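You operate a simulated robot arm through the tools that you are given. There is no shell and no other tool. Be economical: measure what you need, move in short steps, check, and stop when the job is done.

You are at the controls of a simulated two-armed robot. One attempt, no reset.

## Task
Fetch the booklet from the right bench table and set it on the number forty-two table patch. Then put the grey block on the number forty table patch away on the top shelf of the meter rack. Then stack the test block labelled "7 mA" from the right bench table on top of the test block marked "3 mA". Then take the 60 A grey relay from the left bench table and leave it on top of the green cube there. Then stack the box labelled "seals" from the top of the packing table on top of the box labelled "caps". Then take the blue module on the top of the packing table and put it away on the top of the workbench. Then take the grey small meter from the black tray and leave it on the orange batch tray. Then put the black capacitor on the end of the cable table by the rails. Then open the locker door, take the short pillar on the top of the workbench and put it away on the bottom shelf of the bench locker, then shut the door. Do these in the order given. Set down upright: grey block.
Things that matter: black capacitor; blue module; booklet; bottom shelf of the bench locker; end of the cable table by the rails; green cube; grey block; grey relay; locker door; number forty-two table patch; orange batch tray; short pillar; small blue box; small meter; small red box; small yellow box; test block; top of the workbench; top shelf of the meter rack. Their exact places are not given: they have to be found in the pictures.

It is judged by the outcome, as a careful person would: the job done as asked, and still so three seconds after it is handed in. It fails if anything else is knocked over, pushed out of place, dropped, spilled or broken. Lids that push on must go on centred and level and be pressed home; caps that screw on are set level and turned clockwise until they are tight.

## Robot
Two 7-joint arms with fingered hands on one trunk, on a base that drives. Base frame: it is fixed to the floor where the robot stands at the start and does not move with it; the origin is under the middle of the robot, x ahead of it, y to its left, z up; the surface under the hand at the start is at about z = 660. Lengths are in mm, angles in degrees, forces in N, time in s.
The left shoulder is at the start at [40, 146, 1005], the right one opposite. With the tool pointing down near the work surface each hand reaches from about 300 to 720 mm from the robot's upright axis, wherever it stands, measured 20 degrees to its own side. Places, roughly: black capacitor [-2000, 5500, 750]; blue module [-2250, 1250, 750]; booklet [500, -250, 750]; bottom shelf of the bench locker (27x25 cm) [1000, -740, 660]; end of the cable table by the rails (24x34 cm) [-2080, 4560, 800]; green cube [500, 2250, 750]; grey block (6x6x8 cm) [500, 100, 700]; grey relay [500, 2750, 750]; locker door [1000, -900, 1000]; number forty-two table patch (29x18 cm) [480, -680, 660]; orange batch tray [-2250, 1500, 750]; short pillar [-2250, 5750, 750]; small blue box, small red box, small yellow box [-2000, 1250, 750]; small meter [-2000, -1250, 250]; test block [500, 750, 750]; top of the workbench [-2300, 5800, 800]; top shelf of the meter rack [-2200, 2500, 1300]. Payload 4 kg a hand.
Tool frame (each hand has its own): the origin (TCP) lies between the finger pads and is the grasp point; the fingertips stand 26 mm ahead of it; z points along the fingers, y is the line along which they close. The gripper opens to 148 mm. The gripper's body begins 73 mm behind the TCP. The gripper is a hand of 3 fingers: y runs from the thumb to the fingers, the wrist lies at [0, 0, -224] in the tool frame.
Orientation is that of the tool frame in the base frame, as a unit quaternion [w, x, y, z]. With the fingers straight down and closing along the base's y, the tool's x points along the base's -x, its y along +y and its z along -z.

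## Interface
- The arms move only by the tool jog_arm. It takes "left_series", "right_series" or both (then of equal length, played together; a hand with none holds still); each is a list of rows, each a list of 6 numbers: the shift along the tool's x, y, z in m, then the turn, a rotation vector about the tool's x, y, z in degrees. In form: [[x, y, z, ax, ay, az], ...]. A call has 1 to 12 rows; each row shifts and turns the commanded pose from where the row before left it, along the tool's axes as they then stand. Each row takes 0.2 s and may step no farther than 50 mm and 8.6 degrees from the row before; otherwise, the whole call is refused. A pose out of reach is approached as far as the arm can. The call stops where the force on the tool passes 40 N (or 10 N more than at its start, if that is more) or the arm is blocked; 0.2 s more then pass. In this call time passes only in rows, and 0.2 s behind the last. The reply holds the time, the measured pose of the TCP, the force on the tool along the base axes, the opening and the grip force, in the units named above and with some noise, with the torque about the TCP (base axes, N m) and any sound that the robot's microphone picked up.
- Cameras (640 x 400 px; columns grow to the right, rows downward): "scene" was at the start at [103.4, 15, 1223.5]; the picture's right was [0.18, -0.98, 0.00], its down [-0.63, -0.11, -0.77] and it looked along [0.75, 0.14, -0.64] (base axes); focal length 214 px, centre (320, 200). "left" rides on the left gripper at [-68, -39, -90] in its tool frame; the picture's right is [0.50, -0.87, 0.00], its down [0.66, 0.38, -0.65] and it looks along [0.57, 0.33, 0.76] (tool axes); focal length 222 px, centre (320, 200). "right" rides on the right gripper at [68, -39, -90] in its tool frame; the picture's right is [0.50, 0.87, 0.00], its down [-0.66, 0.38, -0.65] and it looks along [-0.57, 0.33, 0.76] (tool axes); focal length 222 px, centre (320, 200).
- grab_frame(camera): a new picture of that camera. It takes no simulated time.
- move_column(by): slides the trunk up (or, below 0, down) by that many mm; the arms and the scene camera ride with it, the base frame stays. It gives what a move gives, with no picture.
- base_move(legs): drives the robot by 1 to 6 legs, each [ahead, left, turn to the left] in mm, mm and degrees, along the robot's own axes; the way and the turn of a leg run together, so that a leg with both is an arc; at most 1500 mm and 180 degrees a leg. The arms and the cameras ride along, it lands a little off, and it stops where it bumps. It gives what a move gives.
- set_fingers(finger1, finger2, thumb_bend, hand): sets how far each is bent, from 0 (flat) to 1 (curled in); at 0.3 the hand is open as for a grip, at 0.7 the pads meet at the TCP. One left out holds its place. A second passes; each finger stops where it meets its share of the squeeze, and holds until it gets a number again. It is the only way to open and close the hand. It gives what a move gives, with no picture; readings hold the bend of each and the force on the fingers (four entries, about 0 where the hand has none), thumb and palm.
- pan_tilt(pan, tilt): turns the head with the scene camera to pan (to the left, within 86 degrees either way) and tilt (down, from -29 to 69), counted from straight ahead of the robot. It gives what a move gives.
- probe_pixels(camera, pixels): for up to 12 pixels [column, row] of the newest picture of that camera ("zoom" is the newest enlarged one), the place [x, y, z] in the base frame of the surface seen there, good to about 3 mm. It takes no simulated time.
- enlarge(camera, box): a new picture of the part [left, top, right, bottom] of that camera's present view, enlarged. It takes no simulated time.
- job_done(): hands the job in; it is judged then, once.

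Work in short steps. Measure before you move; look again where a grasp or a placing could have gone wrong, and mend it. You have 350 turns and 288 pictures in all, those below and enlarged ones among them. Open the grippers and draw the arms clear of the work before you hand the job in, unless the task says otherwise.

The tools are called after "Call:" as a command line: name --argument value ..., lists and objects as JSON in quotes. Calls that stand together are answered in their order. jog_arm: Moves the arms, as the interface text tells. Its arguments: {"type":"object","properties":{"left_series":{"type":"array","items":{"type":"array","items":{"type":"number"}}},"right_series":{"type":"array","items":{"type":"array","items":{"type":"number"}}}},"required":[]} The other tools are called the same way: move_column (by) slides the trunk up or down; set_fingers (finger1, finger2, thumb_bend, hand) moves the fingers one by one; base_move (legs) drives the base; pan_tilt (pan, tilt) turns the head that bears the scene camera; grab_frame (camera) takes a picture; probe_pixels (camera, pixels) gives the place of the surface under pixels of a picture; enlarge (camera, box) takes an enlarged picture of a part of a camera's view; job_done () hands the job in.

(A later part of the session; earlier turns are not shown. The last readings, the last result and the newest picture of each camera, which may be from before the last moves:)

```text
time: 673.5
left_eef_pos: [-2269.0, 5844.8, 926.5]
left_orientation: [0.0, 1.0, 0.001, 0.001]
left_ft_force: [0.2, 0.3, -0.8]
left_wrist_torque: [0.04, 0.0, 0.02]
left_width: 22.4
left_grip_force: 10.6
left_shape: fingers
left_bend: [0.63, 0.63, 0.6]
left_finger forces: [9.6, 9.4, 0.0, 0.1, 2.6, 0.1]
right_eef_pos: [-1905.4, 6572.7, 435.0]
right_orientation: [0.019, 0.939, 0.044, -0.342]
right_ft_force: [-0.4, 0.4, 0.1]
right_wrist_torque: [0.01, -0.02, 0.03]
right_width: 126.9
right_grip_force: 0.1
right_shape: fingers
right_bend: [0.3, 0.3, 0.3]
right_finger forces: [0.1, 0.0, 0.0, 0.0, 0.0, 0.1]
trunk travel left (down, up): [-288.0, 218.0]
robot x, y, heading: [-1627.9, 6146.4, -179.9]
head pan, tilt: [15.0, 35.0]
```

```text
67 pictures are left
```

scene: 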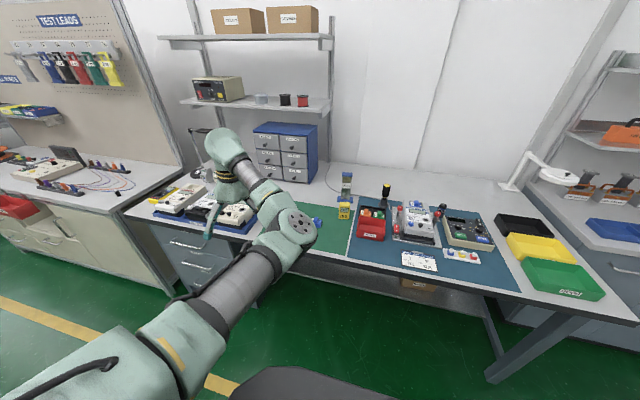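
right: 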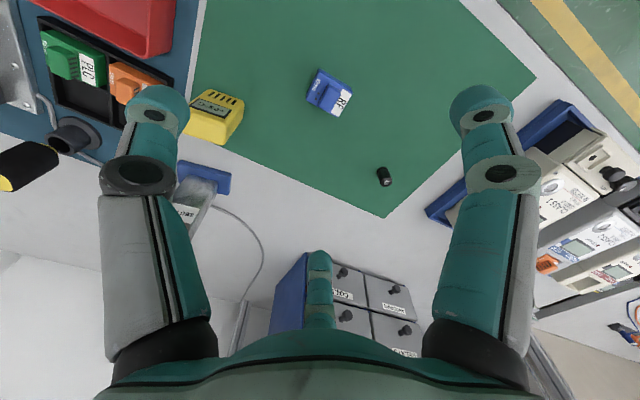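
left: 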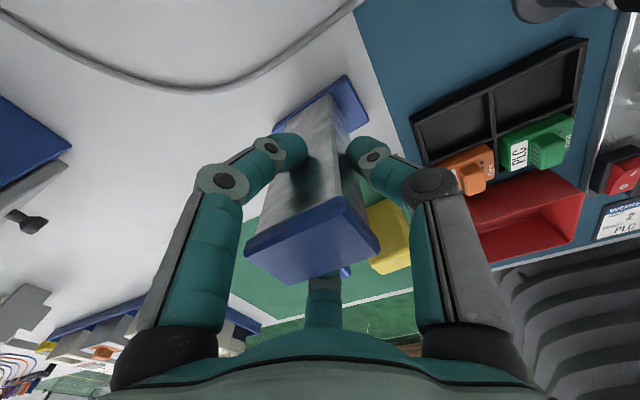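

Gripped under the cap. Lift with the trunk 100 mm and the arm 20 mm, check.

Call:
move_column --by 50

Call:
grab_frame --camera "left"

```text
time: 674.5
left_eef_pos: [-2270.5, 5843.8, 975.4]
left_orientation: [0.001, 1.0, 0.001, 0.001]
left_ft_force: [-0.1, -0.4, -5.0]
left_wrist_torque: [0.03, 0.03, -0.03]
left_width: 22.7
left_grip_force: 10.8
left_shape: fingers
left_bend: [0.63, 0.63, 0.6]
left_finger forces: [9.6, 9.3, 0.0, 0.1, 2.6, 0.0]
right_eef_pos: [-1904.6, 6573.3, 484.8]
right_orientation: [0.02, 0.939, 0.044, -0.342]
right_ft_force: [-0.8, -0.2, -0.5]
right_wrist_torque: [0.0, 0.01, -0.01]
right_width: 127.0
right_grip_force: 0.1
right_shape: fingers
right_bend: [0.3, 0.3, 0.3]
right_finger forces: [0.1, 0.0, 0.0, 0.0, 0.0, 0.0]
trunk travel left (down, up): [-338.0, 168.0]
robot x, y, heading: [-1631.9, 6145.2, -179.9]
head pan, tilt: [15.0, 35.0]
```

```text
66 pictures are left
```

left: 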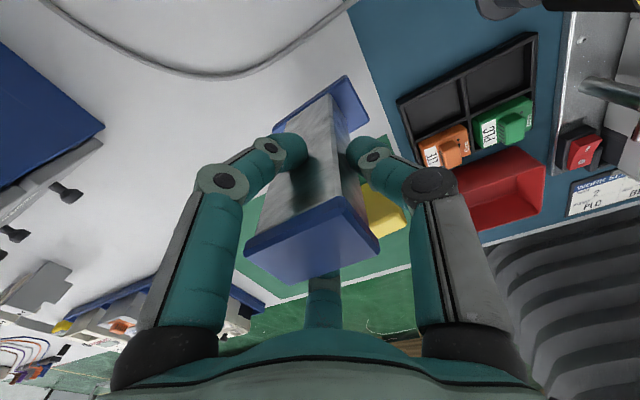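

Held (≈5 N). Raise 65 more, then back off 310 and left 200 to over the mat's front.

Call:
move_column --by 70

Call:
base_move --legs '[[-315, 0, 0], [0, 200, 0]]'

Call:
grab_frame --camera "left"

Call:
grab_frame --camera "scene"

```text
time: 675.5
left_eef_pos: [-2270.6, 5844.9, 1045.6]
left_orientation: [0.001, 1.0, 0.001, 0.001]
left_ft_force: [0.2, -0.3, -3.4]
left_wrist_torque: [0.01, 0.02, -0.01]
left_width: 22.4
left_grip_force: 10.6
left_shape: fingers
left_bend: [0.63, 0.63, 0.6]
left_finger forces: [9.6, 9.3, 0.1, 0.0, 2.7, 0.0]
right_eef_pos: [-1904.5, 6573.8, 555.4]
right_orientation: [0.018, 0.939, 0.043, -0.342]
right_ft_force: [0.7, -0.6, 0.6]
right_wrist_torque: [-0.01, -0.03, 0.03]
right_width: 126.8
right_grip_force: 0.1
right_shape: fingers
right_bend: [0.3, 0.3, 0.3]
right_finger forces: [0.0, 0.0, 0.0, 0.1, 0.0, 0.0]
trunk travel left (down, up): [-408.0, 98.0]
robot x, y, heading: [-1631.6, 6145.6, -179.4]
head pan, tilt: [15.0, 35.0]
```

```text
time: 678.9
left_eef_pos: [-1952.7, 5646.2, 1046.3]
left_orientation: [0.001, 1.0, 0.001, 0.0]
left_ft_force: [0.5, 0.0, -3.8]
left_wrist_torque: [0.0, 0.02, -0.01]
left_width: 22.4
left_grip_force: 10.5
left_shape: fingers
left_bend: [0.63, 0.63, 0.6]
left_finger forces: [9.6, 9.4, 0.0, 0.1, 2.6, 0.0]
right_eef_pos: [-1587.9, 6374.3, 554.0]
right_orientation: [0.02, 0.939, 0.043, -0.342]
right_ft_force: [-0.8, -0.3, 0.5]
right_wrist_torque: [-0.02, -0.01, 0.02]
right_width: 127.0
right_grip_force: 0.0
right_shape: fingers
right_bend: [0.3, 0.3, 0.3]
right_finger forces: [0.0, 0.0, 0.0, 0.1, 0.0, 0.0]
trunk travel left (down, up): [-408.0, 98.0]
robot x, y, heading: [-1313.6, 5948.3, -179.8]
head pan, tilt: [15.0, 35.0]
```

```text
65 pictures are left
```

left: 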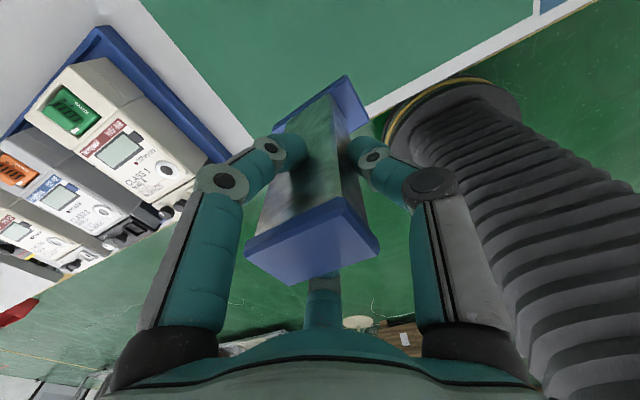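

```text
64 pictures are left
```

scene: 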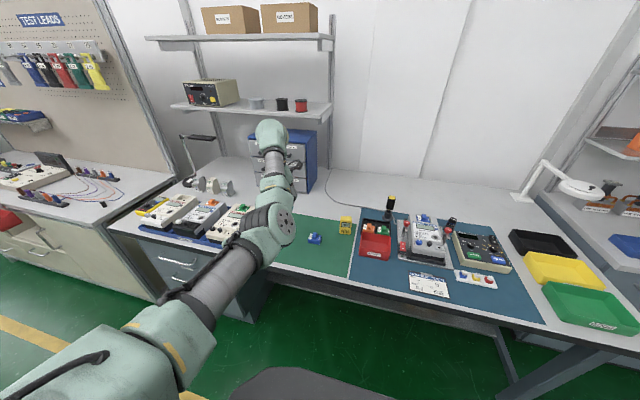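

Lower with the trunk to put the pillar on the mat at about (−1953,5637).

Call:
move_column --by -115

Call:
jog_arm --left_series '[[0, 0, 0.002, 0, 0, 0], [0, 0, 0.002, 0, 0, 0]]'

```text
time: 680.3
left_eef_pos: [-1954.0, 5645.0, 931.4]
left_orientation: [0.001, 1.0, 0.002, 0.0]
left_ft_force: [0.1, -0.2, -3.8]
left_wrist_torque: [0.02, -0.01, 0.0]
left_width: 22.6
left_grip_force: 10.5
left_shape: fingers
left_bend: [0.63, 0.63, 0.6]
left_finger forces: [9.5, 9.3, 0.0, 0.1, 2.6, 0.0]
right_eef_pos: [-1588.8, 6374.2, 440.3]
right_orientation: [0.02, 0.938, 0.045, -0.342]
right_ft_force: [0.1, -0.4, 0.1]
right_wrist_torque: [0.04, -0.02, -0.05]
right_width: 127.4
right_grip_force: 0.1
right_shape: fingers
right_bend: [0.3, 0.3, 0.3]
right_finger forces: [0.0, 0.0, 0.0, 0.1, 0.1, 0.0]
trunk travel left (down, up): [-293.0, 213.0]
robot x, y, heading: [-1310.5, 5948.6, -180.0]
head pan, tilt: [15.0, 35.0]
```

```text
time: 680.9
left_eef_pos: [-1952.7, 5646.1, 925.7]
left_orientation: [0.0, 1.0, 0.0, 0.0]
left_ft_force: [0.1, -0.1, -4.3]
left_wrist_torque: [0.03, 0.0, 0.0]
left_width: 22.3
left_grip_force: 10.7
left_shape: fingers
left_bend: [0.63, 0.63, 0.6]
left_finger forces: [9.6, 9.4, 0.0, 0.1, 2.7, 0.0]
right_eef_pos: [-1589.1, 6374.6, 439.3]
right_orientation: [0.02, 0.939, 0.044, -0.342]
right_ft_force: [0.2, -0.1, -0.5]
right_wrist_torque: [-0.03, 0.0, 0.01]
right_width: 127.3
right_grip_force: 0.2
right_shape: fingers
right_bend: [0.3, 0.3, 0.3]
right_finger forces: [0.0, 0.0, 0.0, 0.0, 0.1, 0.0]
trunk travel left (down, up): [-293.0, 213.0]
robot x, y, heading: [-1312.1, 5948.7, -179.9]
head pan, tilt: [15.0, 35.0]
```

Call:
jog_arm --left_series '[[0, 0, 0.002, 0, 0, 0], [0, 0, 0.001, 0, 0, 0]]'

```text
time: 681.5
left_eef_pos: [-1953.2, 5644.8, 923.9]
left_orientation: [0.0, 1.0, 0.001, -0.001]
left_ft_force: [-1.4, 0.4, 1.1]
left_wrist_torque: [-0.02, 0.04, 0.01]
left_width: 22.2
left_grip_force: 11.2
left_shape: fingers
left_bend: [0.63, 0.63, 0.6]
left_finger forces: [10.5, 9.2, 0.1, 0.1, 2.6, 0.1]
right_eef_pos: [-1586.5, 6375.0, 440.1]
right_orientation: [0.02, 0.939, 0.044, -0.342]
right_ft_force: [1.5, -0.5, 0.2]
right_wrist_torque: [-0.02, -0.01, -0.01]
right_width: 127.1
right_grip_force: 0.1
right_shape: fingers
right_bend: [0.3, 0.3, 0.3]
right_finger forces: [0.0, 0.0, 0.0, 0.0, 0.0, 0.1]
trunk travel left (down, up): [-293.0, 213.0]
robot x, y, heading: [-1312.1, 5948.3, -179.9]
head pan, tilt: [15.0, 35.0]
```

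Contact. Release, raise, back away and tilt the hand forward again.

Call:
set_fingers --hand "left" --finger1 0.35 --finger2 0.35 --thumb_bend 0.35

Call:
move_column --by 130

Call:
base_move --legs '[[-350, 0, 0]]'

Call:
jog_arm --left_series '[[0.03, 0, 0, 0, 0, 0], [0.03, 0, 0, 0, 0, 0], [0, 0, 0, 0, -8.5, 0], [0, 0, 0, 0, -8.5, 0], [0, 0, 0, 0, -8.5, 0], [0, 0, 0, 0, -8.5, 0], [0, 0, 0, 0, -8.5, 0], [0, 0, 0, 0, -8.5, 0], [0, 0, 0, 0, -8.5, 0]]'

Call:
grab_frame --camera "scene"

```text
time: 682.5
left_eef_pos: [-1953.0, 5644.6, 924.7]
left_orientation: [0.001, 1.0, 0.0, -0.001]
left_ft_force: [-0.6, -0.3, 0.0]
left_wrist_torque: [0.02, 0.0, 0.01]
left_width: 110.7
left_grip_force: 0.0
left_shape: fingers
left_bend: [0.35, 0.35, 0.35]
left_finger forces: [0.0, 0.0, 0.0, 0.1, 0.0, 0.0]
right_eef_pos: [-1587.8, 6374.7, 439.6]
right_orientation: [0.019, 0.939, 0.043, -0.342]
right_ft_force: [-0.4, 0.1, 0.3]
right_wrist_torque: [0.01, -0.02, 0.0]
right_width: 127.0
right_grip_force: 0.2
right_shape: fingers
right_bend: [0.3, 0.3, 0.3]
right_finger forces: [0.1, 0.0, 0.0, 0.0, 0.1, 0.0]
trunk travel left (down, up): [-293.0, 213.0]
robot x, y, heading: [-1309.4, 5943.9, -179.9]
head pan, tilt: [15.0, 35.0]
```

```text
time: 684.1
left_eef_pos: [-1952.8, 5646.1, 1054.1]
left_orientation: [0.002, 1.0, 0.0, 0.0]
left_ft_force: [0.0, -0.2, -0.4]
left_wrist_torque: [0.02, 0.0, 0.0]
left_width: 110.9
left_grip_force: 0.0
left_shape: fingers
left_bend: [0.35, 0.35, 0.35]
left_finger forces: [0.0, 0.0, 0.0, 0.0, 0.0, 0.0]
right_eef_pos: [-1588.4, 6374.8, 570.8]
right_orientation: [0.02, 0.939, 0.044, -0.341]
right_ft_force: [0.3, -0.5, -0.3]
right_wrist_torque: [-0.01, 0.04, -0.02]
right_width: 126.9
right_grip_force: 0.1
right_shape: fingers
right_bend: [0.3, 0.3, 0.3]
right_finger forces: [0.0, 0.0, 0.0, 0.0, 0.0, 0.0]
trunk travel left (down, up): [-423.0, 83.0]
robot x, y, heading: [-1310.5, 5948.1, -179.9]
head pan, tilt: [15.0, 35.0]
```

```text
time: 686.4
left_eef_pos: [-1606.2, 5646.7, 1053.8]
left_orientation: [0.0, 1.0, 0.0, 0.001]
left_ft_force: [0.7, -0.2, 0.8]
left_wrist_torque: [0.0, 0.02, -0.01]
left_width: 110.8
left_grip_force: 0.1
left_shape: fingers
left_bend: [0.35, 0.35, 0.35]
left_finger forces: [0.0, 0.0, 0.1, 0.1, 0.0, 0.0]
right_eef_pos: [-1238.2, 6373.6, 570.2]
right_orientation: [0.019, 0.939, 0.043, -0.342]
right_ft_force: [-0.3, 0.2, -0.1]
right_wrist_torque: [-0.01, 0.02, -0.03]
right_width: 127.1
right_grip_force: 0.1
right_shape: fingers
right_bend: [0.3, 0.3, 0.3]
right_finger forces: [0.0, 0.0, 0.0, 0.0, 0.0, 0.0]
trunk travel left (down, up): [-423.0, 83.0]
robot x, y, heading: [-963.5, 5947.1, -180.2]
head pan, tilt: [15.0, 35.0]
```

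```text
time: 688.6
left_eef_pos: [-1531.8, 5601.9, 1068.4]
left_orientation: [0.029, 0.868, 0.002, -0.496]
left_ft_force: [0.5, -0.2, 0.3]
left_wrist_torque: [0.0, 0.0, -0.02]
left_width: 111.1
left_grip_force: 0.0
left_shape: fingers
left_bend: [0.35, 0.35, 0.35]
left_finger forces: [0.1, 0.1, 0.0, 0.0, 0.0, 0.0]
left hand out of reach, approached as far as the arm can: row 8, 9
right_eef_pos: [-1239.3, 6376.0, 569.7]
right_orientation: [0.02, 0.938, 0.043, -0.342]
right_ft_force: [0.0, -0.2, -0.1]
right_wrist_torque: [-0.01, 0.0, 0.03]
right_width: 126.9
right_grip_force: 0.1
right_shape: fingers
right_bend: [0.3, 0.3, 0.3]
right_finger forces: [0.0, 0.0, 0.0, 0.1, 0.1, 0.0]
trunk travel left (down, up): [-423.0, 83.0]
robot x, y, heading: [-960.7, 5949.3, -180.1]
head pan, tilt: [15.0, 35.0]
stopped in row 9 (left hand): the arm was blocked; the commanded pose is now the measured one
```

```text
63 pictures are left
```

scene: 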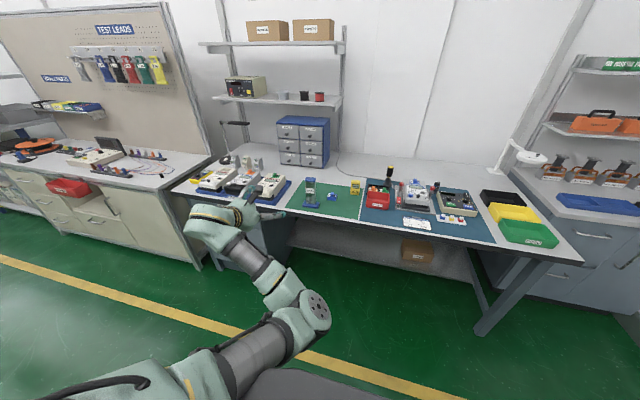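

Pillar stands at the mat front; the hand points forward again. Lower the trunk 165 and approach horizontally to 120 mm short.

Call:
move_column --by -165

Call:
base_move --legs '[[0, -35, 0], [290, 0, 0]]'

Call:
set_fingers --hand "left" --finger1 0.25 --finger2 0.25 --thumb_bend 0.35

Call:
grab_frame --camera "left"

```text
time: 690.5
left_eef_pos: [-1530.7, 5600.2, 902.6]
left_orientation: [0.027, 0.868, 0.002, -0.495]
left_ft_force: [0.5, -1.0, 0.2]
left_wrist_torque: [0.0, -0.01, -0.01]
left_width: 111.2
left_grip_force: 0.0
left_shape: fingers
left_bend: [0.35, 0.35, 0.35]
left_finger forces: [0.0, 0.0, 0.1, 0.0, 0.1, 0.0]
right_eef_pos: [-1237.9, 6375.1, 406.0]
right_orientation: [0.019, 0.938, 0.043, -0.342]
right_ft_force: [0.6, 0.7, -0.1]
right_wrist_torque: [0.0, 0.0, 0.03]
right_width: 126.9
right_grip_force: 0.1
right_shape: fingers
right_bend: [0.3, 0.3, 0.3]
right_finger forces: [0.0, 0.0, 0.0, 0.1, 0.1, 0.1]
trunk travel left (down, up): [-258.0, 248.0]
robot x, y, heading: [-962.3, 5948.2, -180.0]
head pan, tilt: [15.0, 35.0]
```

```text
time: 692.9
left_eef_pos: [-1821.8, 5637.4, 903.5]
left_orientation: [0.027, 0.868, 0.002, -0.496]
left_ft_force: [-0.6, -0.8, -0.5]
left_wrist_torque: [-0.04, 0.02, -0.01]
left_width: 111.3
left_grip_force: 0.1
left_shape: fingers
left_bend: [0.35, 0.35, 0.35]
left_finger forces: [0.0, 0.1, 0.1, 0.0, 0.0, 0.0]
right_eef_pos: [-1526.9, 6409.7, 405.2]
right_orientation: [0.019, 0.939, 0.043, -0.342]
right_ft_force: [0.7, 0.0, -0.4]
right_wrist_torque: [0.0, 0.0, 0.01]
right_width: 126.8
right_grip_force: 0.1
right_shape: fingers
right_bend: [0.3, 0.3, 0.3]
right_finger forces: [0.0, 0.1, 0.0, 0.1, 0.0, 0.1]
trunk travel left (down, up): [-258.0, 248.0]
robot x, y, heading: [-1251.5, 5983.9, 180.1]
head pan, tilt: [15.0, 35.0]
```

```text
time: 693.9
left_eef_pos: [-1822.6, 5636.0, 903.9]
left_orientation: [0.029, 0.868, 0.002, -0.496]
left_ft_force: [0.4, 0.9, 0.1]
left_wrist_torque: [-0.02, -0.02, -0.02]
left_width: 124.6
left_grip_force: 0.1
left_shape: fingers
left_bend: [0.25, 0.25, 0.35]
left_finger forces: [0.1, 0.1, 0.0, 0.1, 0.1, 0.0]
right_eef_pos: [-1527.8, 6409.6, 405.0]
right_orientation: [0.019, 0.938, 0.043, -0.342]
right_ft_force: [0.1, -0.3, -0.8]
right_wrist_torque: [0.0, -0.02, 0.02]
right_width: 127.0
right_grip_force: 0.2
right_shape: fingers
right_bend: [0.3, 0.3, 0.3]
right_finger forces: [0.0, 0.0, 0.0, 0.0, 0.0, 0.0]
trunk travel left (down, up): [-258.0, 248.0]
robot x, y, heading: [-1254.3, 5982.2, 180.1]
head pan, tilt: [15.0, 35.0]
```

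```text
62 pictures are left
```

left: 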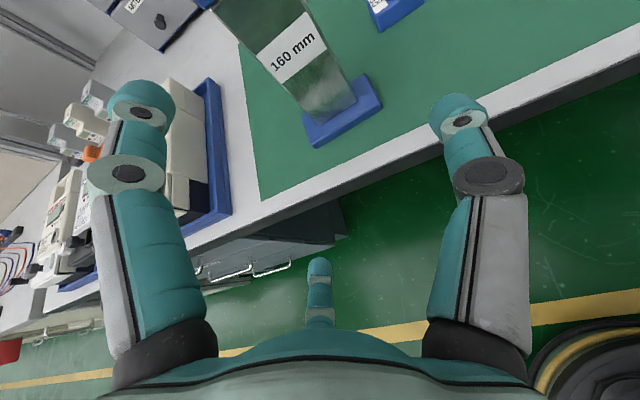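

Probe the pillar's front face from here.

Call:
probe_pixels --camera "left" --pixels '[[262, 55], [318, 35], [285, 85], [335, 70], [308, 120], [352, 100], [312, 145], [378, 108]]'

```text
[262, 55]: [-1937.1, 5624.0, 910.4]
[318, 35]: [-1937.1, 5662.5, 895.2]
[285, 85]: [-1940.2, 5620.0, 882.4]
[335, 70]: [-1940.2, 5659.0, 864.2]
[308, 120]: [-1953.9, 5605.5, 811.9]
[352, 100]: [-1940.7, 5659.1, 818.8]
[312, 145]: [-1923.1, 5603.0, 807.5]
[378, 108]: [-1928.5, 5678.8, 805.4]
```

The 28 mm-deep shaft suits the +30° roll grip better (two side digits opposing, third behind). Roll the tool +30°.

Call:
jog_arm --left_series '[[0, 0, 0, 0, 0, 7.5], [0, 0, 0, 0, 0, 7.5], [0, 0, 0, 0, 0, 7.5], [0, 0, 0, 0, 0, 7.5]]'

Call:
grab_frame --camera "left"

```text
time: 694.9
left_eef_pos: [-1819.8, 5626.8, 905.6]
left_orientation: [0.166, 0.839, -0.221, -0.468]
left_ft_force: [0.6, 0.5, 0.3]
left_wrist_torque: [0.0, 0.02, -0.02]
left_width: 124.2
left_grip_force: 0.0
left_shape: fingers
left_bend: [0.25, 0.25, 0.35]
left_finger forces: [0.1, 0.1, 0.0, 0.0, 0.0, 0.0]
right_eef_pos: [-1527.7, 6411.1, 405.7]
right_orientation: [0.019, 0.939, 0.043, -0.342]
right_ft_force: [0.4, 0.5, -0.3]
right_wrist_torque: [0.01, 0.01, 0.01]
right_width: 126.7
right_grip_force: 0.0
right_shape: fingers
right_bend: [0.3, 0.3, 0.3]
right_finger forces: [0.0, 0.0, 0.0, 0.1, 0.1, 0.1]
trunk travel left (down, up): [-258.0, 248.0]
robot x, y, heading: [-1256.6, 5982.4, 180.0]
head pan, tilt: [15.0, 35.0]
```

```text
61 pictures are left
```

left: 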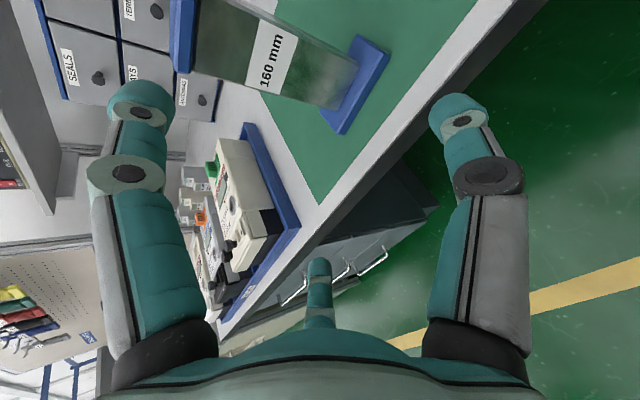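

Open the upper digit wider, then advance 138 mm and 13 mm right with the base.

Call:
set_fingers --hand "left" --finger1 0.08 --finger2 0.3 --thumb_bend 0.33

Call:
base_move --legs '[[0, -13, 0], [70, 0, 0]]'

Call:
grab_frame --camera "left"

```text
time: 695.9
left_eef_pos: [-1819.5, 5623.9, 905.1]
left_orientation: [0.165, 0.839, -0.22, -0.469]
left_ft_force: [-0.3, -0.1, 0.6]
left_wrist_torque: [0.01, 0.0, -0.02]
left_width: 144.7
left_grip_force: 0.0
left_shape: fingers
left_bend: [0.08, 0.3, 0.33]
left_finger forces: [0.1, 0.1, 0.0, 0.0, 0.1, 0.1]
right_eef_pos: [-1527.7, 6410.5, 404.8]
right_orientation: [0.019, 0.938, 0.042, -0.343]
right_ft_force: [0.0, -0.3, 0.3]
right_wrist_torque: [0.0, -0.01, 0.02]
right_width: 126.7
right_grip_force: 0.0
right_shape: fingers
right_bend: [0.3, 0.3, 0.3]
right_finger forces: [0.1, 0.0, 0.0, 0.0, 0.0, 0.0]
trunk travel left (down, up): [-258.0, 248.0]
robot x, y, heading: [-1253.8, 5985.6, 179.9]
head pan, tilt: [15.0, 35.0]
```

```text
time: 697.3
left_eef_pos: [-1889.3, 5638.4, 905.2]
left_orientation: [0.165, 0.839, -0.219, -0.47]
left_ft_force: [-0.2, 0.6, 0.2]
left_wrist_torque: [0.0, -0.03, 0.01]
left_width: 145.1
left_grip_force: 0.1
left_shape: fingers
left_bend: [0.08, 0.3, 0.33]
left_finger forces: [0.0, 0.1, 0.1, 0.0, 0.0, 0.0]
right_eef_pos: [-1595.3, 6423.6, 405.0]
right_orientation: [0.018, 0.939, 0.041, -0.342]
right_ft_force: [0.3, -0.1, -0.2]
right_wrist_torque: [-0.01, 0.03, 0.0]
right_width: 127.1
right_grip_force: 0.0
right_shape: fingers
right_bend: [0.3, 0.3, 0.3]
right_finger forces: [0.0, 0.0, 0.0, 0.1, 0.1, 0.0]
trunk travel left (down, up): [-258.0, 248.0]
robot x, y, heading: [-1324.0, 5996.2, 180.0]
head pan, tilt: [15.0, 35.0]
```

```text
60 pictures are left
```

left: 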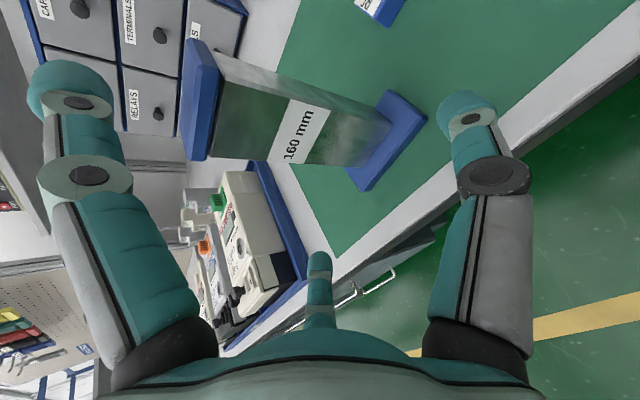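

Good alignment. Advance the remaining 68 mm.

Call:
base_move --legs '[[66, 0, 0]]'

Call:
grab_frame --camera "left"

```text
time: 698.3
left_eef_pos: [-1955.8, 5637.3, 906.6]
left_orientation: [0.167, 0.839, -0.219, -0.469]
left_ft_force: [0.0, -0.1, 0.2]
left_wrist_torque: [0.02, -0.05, 0.01]
left_width: 144.7
left_grip_force: 0.1
left_shape: fingers
left_bend: [0.08, 0.3, 0.33]
left_finger forces: [0.1, 0.0, 0.1, 0.0, 0.1, 0.0]
right_eef_pos: [-1661.1, 6424.6, 403.9]
right_orientation: [0.019, 0.939, 0.042, -0.342]
right_ft_force: [0.2, -0.2, 0.1]
right_wrist_torque: [0.02, -0.01, -0.02]
right_width: 127.0
right_grip_force: 0.0
right_shape: fingers
right_bend: [0.3, 0.3, 0.3]
right_finger forces: [0.0, 0.0, 0.0, 0.0, 0.0, 0.1]
trunk travel left (down, up): [-258.0, 248.0]
robot x, y, heading: [-1389.2, 5995.8, 179.8]
head pan, tilt: [15.0, 35.0]
```

```text
59 pictures are left
```

left: 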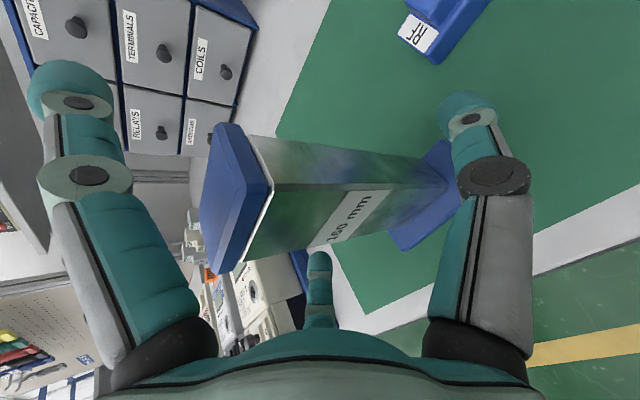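

Close the two side digits, then the upper one to touch.

Call:
set_fingers --hand "left" --finger2 0.5 --thumb_bend 0.5

Call:
set_fingers --hand "left" --finger2 0.75 --thumb_bend 0.75

Call:
grab_frame --camera "left"

```text
time: 699.3
left_eef_pos: [-1954.1, 5636.8, 906.5]
left_orientation: [0.168, 0.839, -0.22, -0.469]
left_ft_force: [1.2, 0.7, 0.7]
left_wrist_torque: [0.0, -0.01, -0.01]
left_width: 120.9
left_grip_force: 0.1
left_shape: fingers
left_bend: [0.08, 0.5, 0.5]
left_finger forces: [0.0, 0.0, 0.0, 0.0, 0.1, 0.0]
right_eef_pos: [-1660.1, 6423.3, 405.4]
right_orientation: [0.019, 0.939, 0.042, -0.341]
right_ft_force: [0.5, 0.8, 0.6]
right_wrist_torque: [-0.03, 0.0, 0.03]
right_width: 127.1
right_grip_force: 0.0
right_shape: fingers
right_bend: [0.3, 0.3, 0.3]
right_finger forces: [0.1, 0.1, 0.0, 0.0, 0.0, 0.1]
trunk travel left (down, up): [-258.0, 248.0]
robot x, y, heading: [-1392.7, 5998.3, 179.7]
head pan, tilt: [15.0, 35.0]
```

```text
time: 700.3
left_eef_pos: [-1954.8, 5636.5, 906.7]
left_orientation: [0.166, 0.839, -0.22, -0.469]
left_ft_force: [0.1, 0.8, -3.6]
left_wrist_torque: [-0.01, -0.07, 0.01]
left_width: 103.2
left_grip_force: 14.6
left_shape: fingers
left_bend: [0.08, 0.52, 0.66]
left_finger forces: [0.1, 14.8, 0.0, 0.0, 14.3, 0.1]
right_eef_pos: [-1661.6, 6424.0, 405.5]
right_orientation: [0.018, 0.939, 0.041, -0.342]
right_ft_force: [0.4, 0.2, -0.4]
right_wrist_torque: [0.03, 0.01, 0.01]
right_width: 127.1
right_grip_force: 0.0
right_shape: fingers
right_bend: [0.3, 0.3, 0.3]
right_finger forces: [0.1, 0.0, 0.0, 0.0, 0.0, 0.0]
trunk travel left (down, up): [-258.0, 248.0]
robot x, y, heading: [-1391.7, 5996.8, 179.9]
head pan, tilt: [15.0, 35.0]
```

```text
58 pictures are left
```

left: 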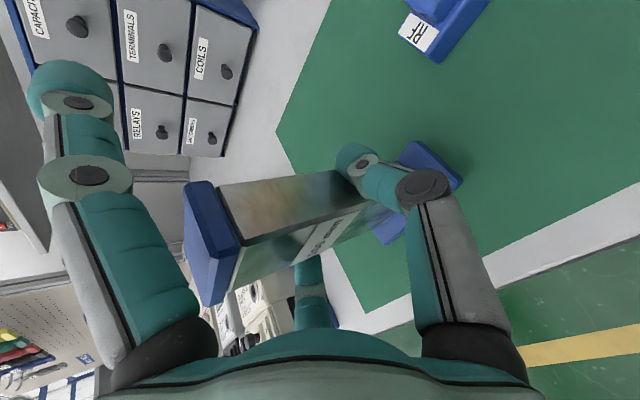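

Side grip firm (≈14.6 N). Bring the upper digit to contact.

Call:
set_fingers --hand "left" --finger1 0.4

Call:
move_column --by 40

Call:
grab_frame --camera "left"

Call:
enlarge --camera "scene" --box '[150, 130, 390, 290]'

```text
time: 701.3
left_eef_pos: [-1955.0, 5637.0, 905.5]
left_orientation: [0.166, 0.838, -0.22, -0.47]
left_ft_force: [0.3, 0.0, 0.4]
left_wrist_torque: [-0.1, -0.06, 0.05]
left_width: 65.5
left_grip_force: 17.0
left_shape: fingers
left_bend: [0.37, 0.52, 0.66]
left_finger forces: [5.8, 14.5, 0.0, 0.0, 13.3, 0.1]
right_eef_pos: [-1660.6, 6423.5, 405.3]
right_orientation: [0.018, 0.939, 0.041, -0.341]
right_ft_force: [0.1, 0.5, 0.0]
right_wrist_torque: [0.0, -0.02, -0.02]
right_width: 127.1
right_grip_force: 0.0
right_shape: fingers
right_bend: [0.3, 0.3, 0.3]
right_finger forces: [0.0, 0.0, 0.0, 0.0, 0.0, 0.0]
trunk travel left (down, up): [-258.0, 248.0]
robot x, y, heading: [-1388.7, 5993.7, 179.9]
head pan, tilt: [15.0, 35.0]
```

```text
time: 702.1
left_eef_pos: [-1955.3, 5637.5, 945.5]
left_orientation: [0.166, 0.839, -0.219, -0.47]
left_ft_force: [0.5, -0.4, -4.4]
left_wrist_torque: [0.04, -0.04, 0.0]
left_width: 64.7
left_grip_force: 16.1
left_shape: fingers
left_bend: [0.37, 0.52, 0.66]
left_finger forces: [4.1, 14.5, 0.1, 0.0, 14.2, 0.0]
right_eef_pos: [-1662.0, 6424.7, 445.0]
right_orientation: [0.019, 0.939, 0.042, -0.342]
right_ft_force: [-0.2, -0.3, 0.7]
right_wrist_torque: [0.0, 0.01, -0.02]
right_width: 126.7
right_grip_force: 0.1
right_shape: fingers
right_bend: [0.3, 0.3, 0.3]
right_finger forces: [0.0, 0.0, 0.1, 0.0, 0.0, 0.0]
trunk travel left (down, up): [-298.0, 208.0]
robot x, y, heading: [-1389.4, 5996.1, 180.1]
head pan, tilt: [15.0, 35.0]
```

```text
57 pictures are left
```

left: 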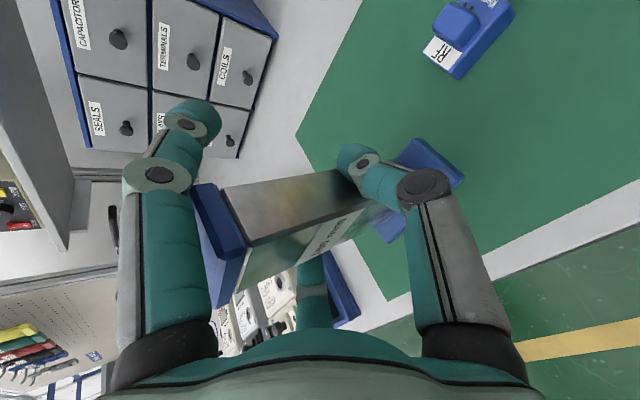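

```text
2.50 times, centred on (270, 210) of scene
```

zoom: 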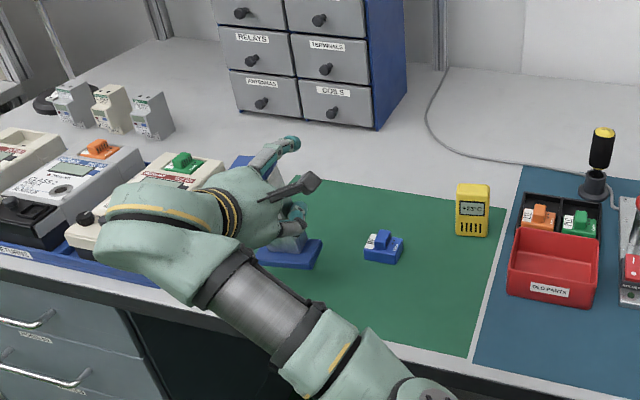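

Held. Probe to check it hangs upright.

Call:
probe_pixels --camera "left" --pixels '[[240, 235], [290, 225], [340, 205], [365, 195], [225, 250], [300, 190], [230, 200], [420, 165], [385, 232]]'

```text
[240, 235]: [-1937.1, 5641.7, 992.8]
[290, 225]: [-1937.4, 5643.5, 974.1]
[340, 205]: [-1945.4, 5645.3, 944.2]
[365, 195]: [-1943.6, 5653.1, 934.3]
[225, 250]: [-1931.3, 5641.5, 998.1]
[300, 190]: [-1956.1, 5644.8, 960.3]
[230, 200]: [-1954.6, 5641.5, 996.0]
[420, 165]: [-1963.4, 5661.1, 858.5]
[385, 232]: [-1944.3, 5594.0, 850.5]
```

Upright in hand. Drive to the locker area.

Call:
base_move --legs '[[-500, 0, 0], [0, 1480, 0], [0, 1480, 0], [0, 1480, 0], [0, 1480, 0], [0, 1480, 0]]'

Call:
base_move --legs '[[0, 300, 0], [0, 0, -66], [0, 0, -66]]'

Call:
pan_tilt --pan 10 --tilt 35

Call:
grab_frame --camera "scene"

Call:
grab_frame --camera "left"

```text
time: 740.0
left_eef_pos: [-1223.9, -1849.3, 945.6]
left_orientation: [0.182, 0.846, -0.19, -0.463]
left_ft_force: [-0.5, 0.4, -3.6]
left_wrist_torque: [0.05, 0.03, 0.01]
left_width: 64.1
left_grip_force: 15.8
left_shape: fingers
left_bend: [0.38, 0.52, 0.66]
left_finger forces: [3.5, 14.5, 0.1, 0.0, 14.2, 0.0]
right_eef_pos: [-984.0, -1044.8, 444.7]
right_orientation: [0.031, 0.937, 0.075, -0.34]
right_ft_force: [0.3, -0.5, 0.7]
right_wrist_torque: [-0.02, 0.0, -0.01]
right_width: 127.0
right_grip_force: 0.0
right_shape: fingers
right_bend: [0.3, 0.3, 0.3]
right_finger forces: [0.1, 0.1, 0.1, 0.1, 0.0, 0.0]
trunk travel left (down, up): [-298.0, 208.0]
robot x, y, heading: [-686.3, -1454.8, -176.2]
head pan, tilt: [15.0, 35.0]
```

```text
time: 747.8
left_eef_pos: [-594.1, -1086.6, 945.8]
left_orientation: [0.35, -0.168, 0.851, 0.354]
left_ft_force: [0.6, 0.0, -3.8]
left_wrist_torque: [-0.03, -0.03, 0.01]
left_width: 63.2
left_grip_force: 15.9
left_shape: fingers
left_bend: [0.38, 0.52, 0.66]
left_finger forces: [2.9, 14.1, 0.0, 0.1, 13.8, 0.0]
right_eef_pos: [-159.6, -1807.3, 443.9]
right_orientation: [0.299, -0.446, 0.827, 0.165]
right_ft_force: [-0.7, -0.2, -0.2]
right_wrist_torque: [-0.01, 0.01, 0.02]
right_width: 126.9
right_grip_force: 0.1
right_shape: fingers
right_bend: [0.3, 0.3, 0.3]
right_finger forces: [0.0, 0.1, 0.0, 0.0, 0.0, 0.0]
trunk travel left (down, up): [-298.0, 208.0]
robot x, y, heading: [-662.6, -1758.1, 51.6]
head pan, tilt: [15.0, 35.0]
```

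```text
time: 748.5
left_eef_pos: [-593.7, -1086.7, 945.2]
left_orientation: [0.35, -0.167, 0.851, 0.354]
left_ft_force: [-0.6, 0.1, -3.6]
left_wrist_torque: [-0.04, 0.0, 0.02]
left_width: 63.4
left_grip_force: 15.5
left_shape: fingers
left_bend: [0.38, 0.52, 0.66]
left_finger forces: [2.8, 14.0, 0.0, 0.0, 13.7, 0.0]
right_eef_pos: [-159.2, -1807.1, 445.8]
right_orientation: [0.299, -0.447, 0.827, 0.166]
right_ft_force: [-0.3, 0.2, -0.6]
right_wrist_torque: [-0.02, 0.0, 0.01]
right_width: 126.9
right_grip_force: 0.1
right_shape: fingers
right_bend: [0.3, 0.3, 0.3]
right_finger forces: [0.1, 0.1, 0.1, 0.1, 0.0, 0.0]
trunk travel left (down, up): [-298.0, 208.0]
robot x, y, heading: [-659.2, -1755.3, 51.2]
head pan, tilt: [10.0, 35.0]
```

```text
55 pictures are left
```

scene: 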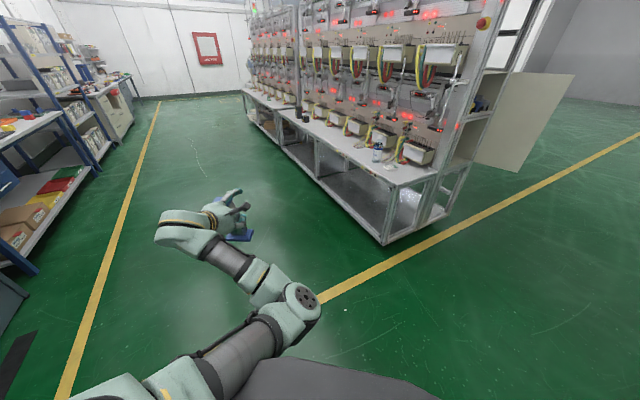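

```text
54 pictures are left
```

left: 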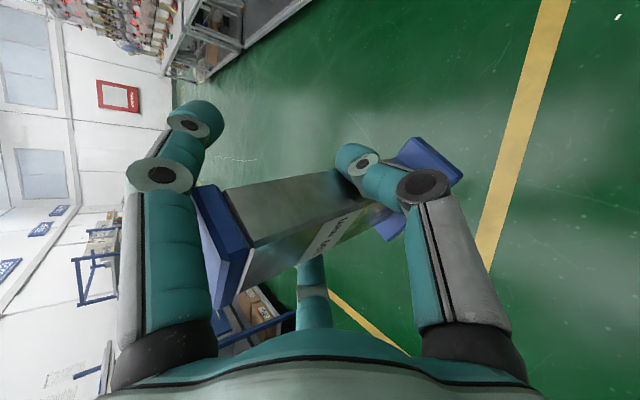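

Probe the elbow extents and the open door.

Call:
probe_pixels --camera "scene" --pixels '[[303, 298], [318, 305], [300, 318], [285, 275], [235, 262], [573, 80], [520, 170], [475, 165], [512, 75], [180, 225], [270, 300]]'

```text
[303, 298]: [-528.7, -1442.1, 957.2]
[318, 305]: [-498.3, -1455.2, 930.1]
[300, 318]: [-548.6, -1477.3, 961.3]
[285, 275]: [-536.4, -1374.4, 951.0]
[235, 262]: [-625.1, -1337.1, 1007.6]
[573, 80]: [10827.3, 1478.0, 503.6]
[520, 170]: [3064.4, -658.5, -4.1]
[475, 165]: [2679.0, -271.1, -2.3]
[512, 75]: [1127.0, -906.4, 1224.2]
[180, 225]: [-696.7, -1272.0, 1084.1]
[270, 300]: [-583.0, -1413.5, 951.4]
```

Drive to a staging point in front of the locker.

Call:
base_move --legs '[[515, -551, 0], [480, -552, 0], [0, 0, -2.5]]'

Call:
pan_tilt --pan 5 --tilt 30

Call:
grab_frame --camera "scene"

```text
time: 756.5
left_eef_pos: [911.9, -1007.8, 946.3]
left_orientation: [0.358, -0.149, 0.854, 0.346]
left_ft_force: [1.1, -0.1, -4.4]
left_wrist_torque: [-0.02, 0.0, 0.01]
left_width: 63.2
left_grip_force: 15.4
left_shape: fingers
left_bend: [0.38, 0.52, 0.66]
left_finger forces: [2.7, 14.3, 0.1, 0.1, 13.8, 0.0]
right_eef_pos: [1312.6, -1743.8, 445.7]
right_orientation: [0.303, -0.427, 0.837, 0.159]
right_ft_force: [0.4, -0.7, 0.3]
right_wrist_torque: [0.0, 0.02, -0.03]
right_width: 127.1
right_grip_force: 0.0
right_shape: fingers
right_bend: [0.3, 0.3, 0.3]
right_finger forces: [0.0, 0.1, 0.0, 0.0, 0.0, 0.0]
trunk travel left (down, up): [-298.0, 208.0]
robot x, y, heading: [811.0, -1670.3, 48.9]
head pan, tilt: [10.0, 35.0]
```

```text
time: 757.2
left_eef_pos: [910.3, -1007.1, 945.4]
left_orientation: [0.358, -0.149, 0.854, 0.346]
left_ft_force: [-0.2, 0.3, -4.9]
left_wrist_torque: [-0.06, -0.01, -0.02]
left_width: 63.0
left_grip_force: 15.3
left_shape: fingers
left_bend: [0.38, 0.52, 0.66]
left_finger forces: [2.6, 14.2, 0.1, 0.0, 13.9, 0.0]
right_eef_pos: [1313.9, -1745.4, 445.4]
right_orientation: [0.303, -0.427, 0.837, 0.158]
right_ft_force: [0.0, -0.1, 0.4]
right_wrist_torque: [-0.01, 0.02, 0.03]
right_width: 127.0
right_grip_force: 0.1
right_shape: fingers
right_bend: [0.3, 0.3, 0.3]
right_finger forces: [0.1, 0.0, 0.0, 0.0, 0.1, 0.1]
trunk travel left (down, up): [-298.0, 208.0]
robot x, y, heading: [814.0, -1670.7, 48.9]
head pan, tilt: [5.0, 30.0]
```

```text
53 pictures are left
```

scene: 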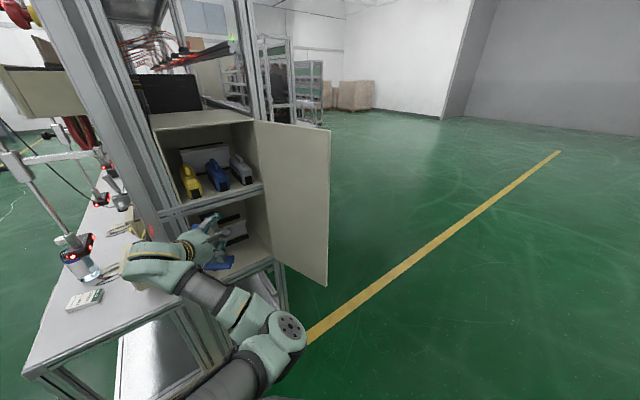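

Probe the door edge, hinge and interior.

Call:
probe_pixels --camera "scene" --pixels '[[328, 140], [326, 275], [256, 130], [290, 250], [245, 250], [262, 255], [215, 265], [235, 225], [255, 190], [185, 225], [165, 210]]'

Call:
enlarge --camera "scene" --box '[130, 110, 340, 300]'

```text
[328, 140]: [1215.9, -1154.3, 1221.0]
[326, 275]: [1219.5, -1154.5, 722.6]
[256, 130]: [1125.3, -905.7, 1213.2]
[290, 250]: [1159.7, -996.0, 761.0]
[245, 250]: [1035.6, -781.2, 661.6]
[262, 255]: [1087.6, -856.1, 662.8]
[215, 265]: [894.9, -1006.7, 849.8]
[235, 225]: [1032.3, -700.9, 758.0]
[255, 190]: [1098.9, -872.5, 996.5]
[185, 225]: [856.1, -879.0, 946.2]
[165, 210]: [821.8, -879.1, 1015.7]
```

```text
2.11 times, centred on (235, 205) of scene
```

zoom: 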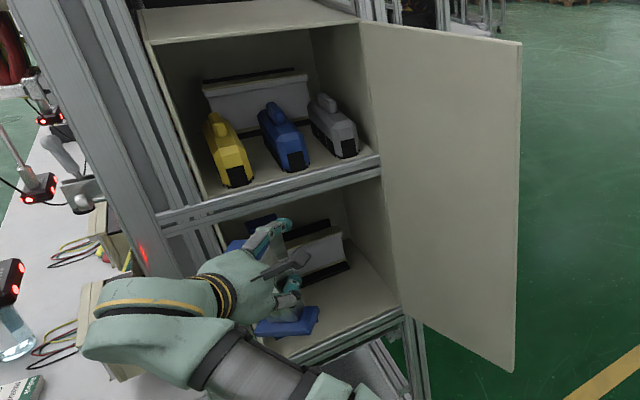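

Lower the trunk so the pillar's base is ~20 mm above the shelf level, then advance partway.

Call:
move_column --by -155

Call:
base_move --legs '[[165, -4, 0]]'

Call:
grab_frame --camera "scene"

Call:
grab_frame --camera "left"

```text
time: 759.0
left_eef_pos: [911.7, -1006.7, 791.0]
left_orientation: [0.358, -0.149, 0.855, 0.346]
left_ft_force: [-0.2, 0.2, -4.0]
left_wrist_torque: [-0.05, -0.04, 0.04]
left_width: 63.4
left_grip_force: 15.6
left_shape: fingers
left_bend: [0.38, 0.52, 0.66]
left_finger forces: [2.6, 14.2, 0.1, 0.1, 13.9, 0.1]
right_eef_pos: [1313.0, -1744.4, 290.5]
right_orientation: [0.303, -0.427, 0.837, 0.159]
right_ft_force: [0.7, -0.5, 0.5]
right_wrist_torque: [-0.05, 0.04, 0.03]
right_width: 126.8
right_grip_force: 0.1
right_shape: fingers
right_bend: [0.3, 0.3, 0.3]
right_finger forces: [0.0, 0.0, 0.0, 0.0, 0.0, 0.0]
trunk travel left (down, up): [-143.0, 363.0]
robot x, y, heading: [808.9, -1669.4, 48.7]
head pan, tilt: [5.0, 30.0]
```

```text
time: 760.4
left_eef_pos: [1017.4, -887.7, 790.2]
left_orientation: [0.357, -0.15, 0.855, 0.346]
left_ft_force: [1.6, 0.2, -4.9]
left_wrist_torque: [-0.02, -0.03, 0.01]
left_width: 62.9
left_grip_force: 15.3
left_shape: fingers
left_bend: [0.38, 0.52, 0.66]
left_finger forces: [2.5, 14.2, 0.0, 0.0, 14.0, 0.0]
right_eef_pos: [1420.6, -1625.3, 288.9]
right_orientation: [0.301, -0.429, 0.837, 0.158]
right_ft_force: [0.2, 0.1, 0.1]
right_wrist_torque: [-0.02, 0.03, 0.01]
right_width: 127.0
right_grip_force: 0.1
right_shape: fingers
right_bend: [0.3, 0.3, 0.3]
right_finger forces: [0.0, 0.0, 0.0, 0.0, 0.0, 0.0]
trunk travel left (down, up): [-143.0, 363.0]
robot x, y, heading: [921.9, -1549.2, 49.1]
head pan, tilt: [5.0, 30.0]
```

```text
51 pictures are left
```

scene: 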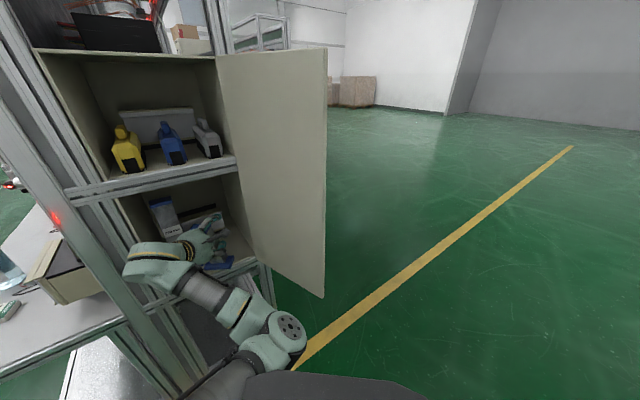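

```text
50 pictures are left
```

left: 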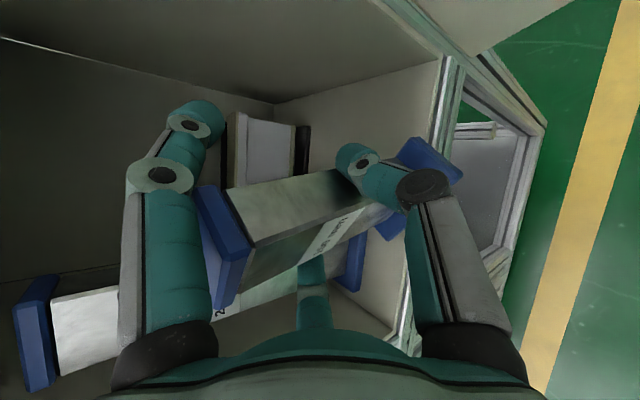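

Probe the existing pillar's extents and the walls in the left camera.

Call:
probe_pixels --camera "left" --pixels '[[90, 310], [90, 360], [40, 330], [230, 300], [345, 265], [360, 250], [440, 100], [270, 140], [340, 120], [235, 270]]'

Call:
enlarge --camera "scene" --box '[110, 170, 340, 350]'

```text
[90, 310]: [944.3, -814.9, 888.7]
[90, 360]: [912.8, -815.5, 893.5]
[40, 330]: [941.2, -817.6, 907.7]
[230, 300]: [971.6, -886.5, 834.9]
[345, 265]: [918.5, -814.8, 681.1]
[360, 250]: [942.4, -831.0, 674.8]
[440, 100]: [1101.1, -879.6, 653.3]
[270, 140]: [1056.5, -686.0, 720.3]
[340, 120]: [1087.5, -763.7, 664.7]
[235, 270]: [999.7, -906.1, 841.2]
```

```text
2.22 times, centred on (225, 260) of scene
```

zoom: 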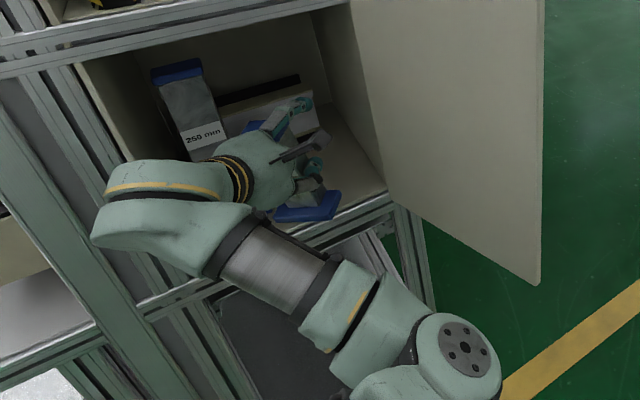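

Check the wrist bulge's clearance to the left post for the remaining advance.

Call:
grab_frame --camera "scene"

Call:
probe_pixels --camera "scene" --pixels '[[130, 262], [150, 245], [170, 245], [195, 245], [150, 280], [285, 325], [300, 335], [322, 290]]'

```text
48 pictures are left
```

scene: 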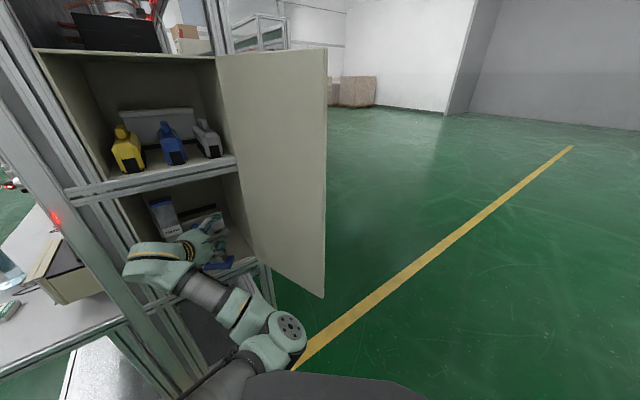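

```text
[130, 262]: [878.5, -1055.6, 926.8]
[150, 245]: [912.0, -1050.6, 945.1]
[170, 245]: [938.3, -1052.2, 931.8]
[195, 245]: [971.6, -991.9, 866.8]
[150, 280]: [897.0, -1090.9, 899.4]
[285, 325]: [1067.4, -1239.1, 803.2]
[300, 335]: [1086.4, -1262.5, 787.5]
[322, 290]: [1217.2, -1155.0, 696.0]
```

Plenty of clearance. Advance the last 92 mm.

Call:
base_move --legs '[[92, -3, 0]]'

Call:
grab_frame --camera "left"

```text
time: 761.5
left_eef_pos: [1077.2, -821.8, 790.3]
left_orientation: [0.356, -0.151, 0.855, 0.347]
left_ft_force: [0.2, 0.3, -4.4]
left_wrist_torque: [-0.03, -0.03, 0.01]
left_width: 63.0
left_grip_force: 15.6
left_shape: fingers
left_bend: [0.39, 0.52, 0.66]
left_finger forces: [2.6, 14.2, 0.0, 0.1, 13.9, 0.0]
right_eef_pos: [1482.8, -1557.6, 289.9]
right_orientation: [0.302, -0.429, 0.837, 0.159]
right_ft_force: [-0.1, 0.6, -1.1]
right_wrist_torque: [0.02, 0.03, -0.04]
right_width: 127.1
right_grip_force: 0.1
right_shape: fingers
right_bend: [0.3, 0.3, 0.3]
right_finger forces: [0.0, 0.1, 0.1, 0.0, 0.0, 0.1]
trunk travel left (down, up): [-143.0, 363.0]
robot x, y, heading: [980.8, -1487.9, 49.1]
head pan, tilt: [5.0, 30.0]
```

```text
47 pictures are left
```

left: 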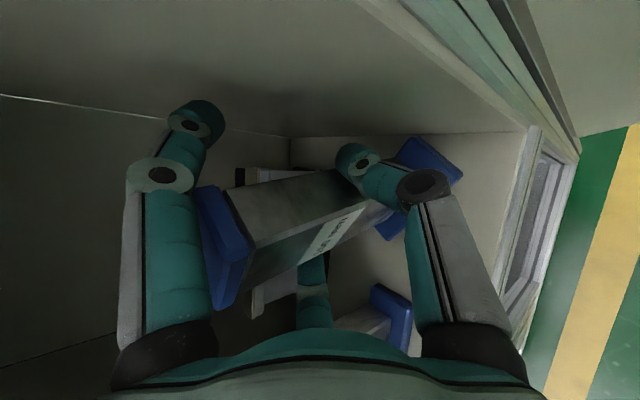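

Lower gently with the arm.

Call:
jog_arm --left_series '[[0.0086, -0.0058, 0.0061, 0, 0, 0], [0.0021, -0.0015, 0.0015, 0, 0, 0], [0.0014, -0.001, 0.001, 0, 0, 0]]'

```text
time: 762.3
left_eef_pos: [1061.6, -814.5, 778.0]
left_orientation: [0.348, -0.153, 0.853, 0.359]
left_ft_force: [-0.6, -0.5, -4.0]
left_wrist_torque: [-0.07, -0.02, 0.0]
left_width: 62.8
left_grip_force: 15.1
left_shape: fingers
left_bend: [0.39, 0.52, 0.66]
left_finger forces: [2.4, 14.2, 0.1, 0.0, 14.1, 0.1]
right_eef_pos: [1483.1, -1559.5, 290.8]
right_orientation: [0.303, -0.429, 0.836, 0.159]
right_ft_force: [0.4, -0.1, 0.3]
right_wrist_torque: [0.0, 0.01, 0.01]
right_width: 127.1
right_grip_force: 0.1
right_shape: fingers
right_bend: [0.3, 0.3, 0.3]
right_finger forces: [0.0, 0.0, 0.0, 0.0, 0.0, 0.0]
trunk travel left (down, up): [-143.0, 363.0]
robot x, y, heading: [976.2, -1489.9, 49.1]
head pan, tilt: [5.0, 30.0]
```

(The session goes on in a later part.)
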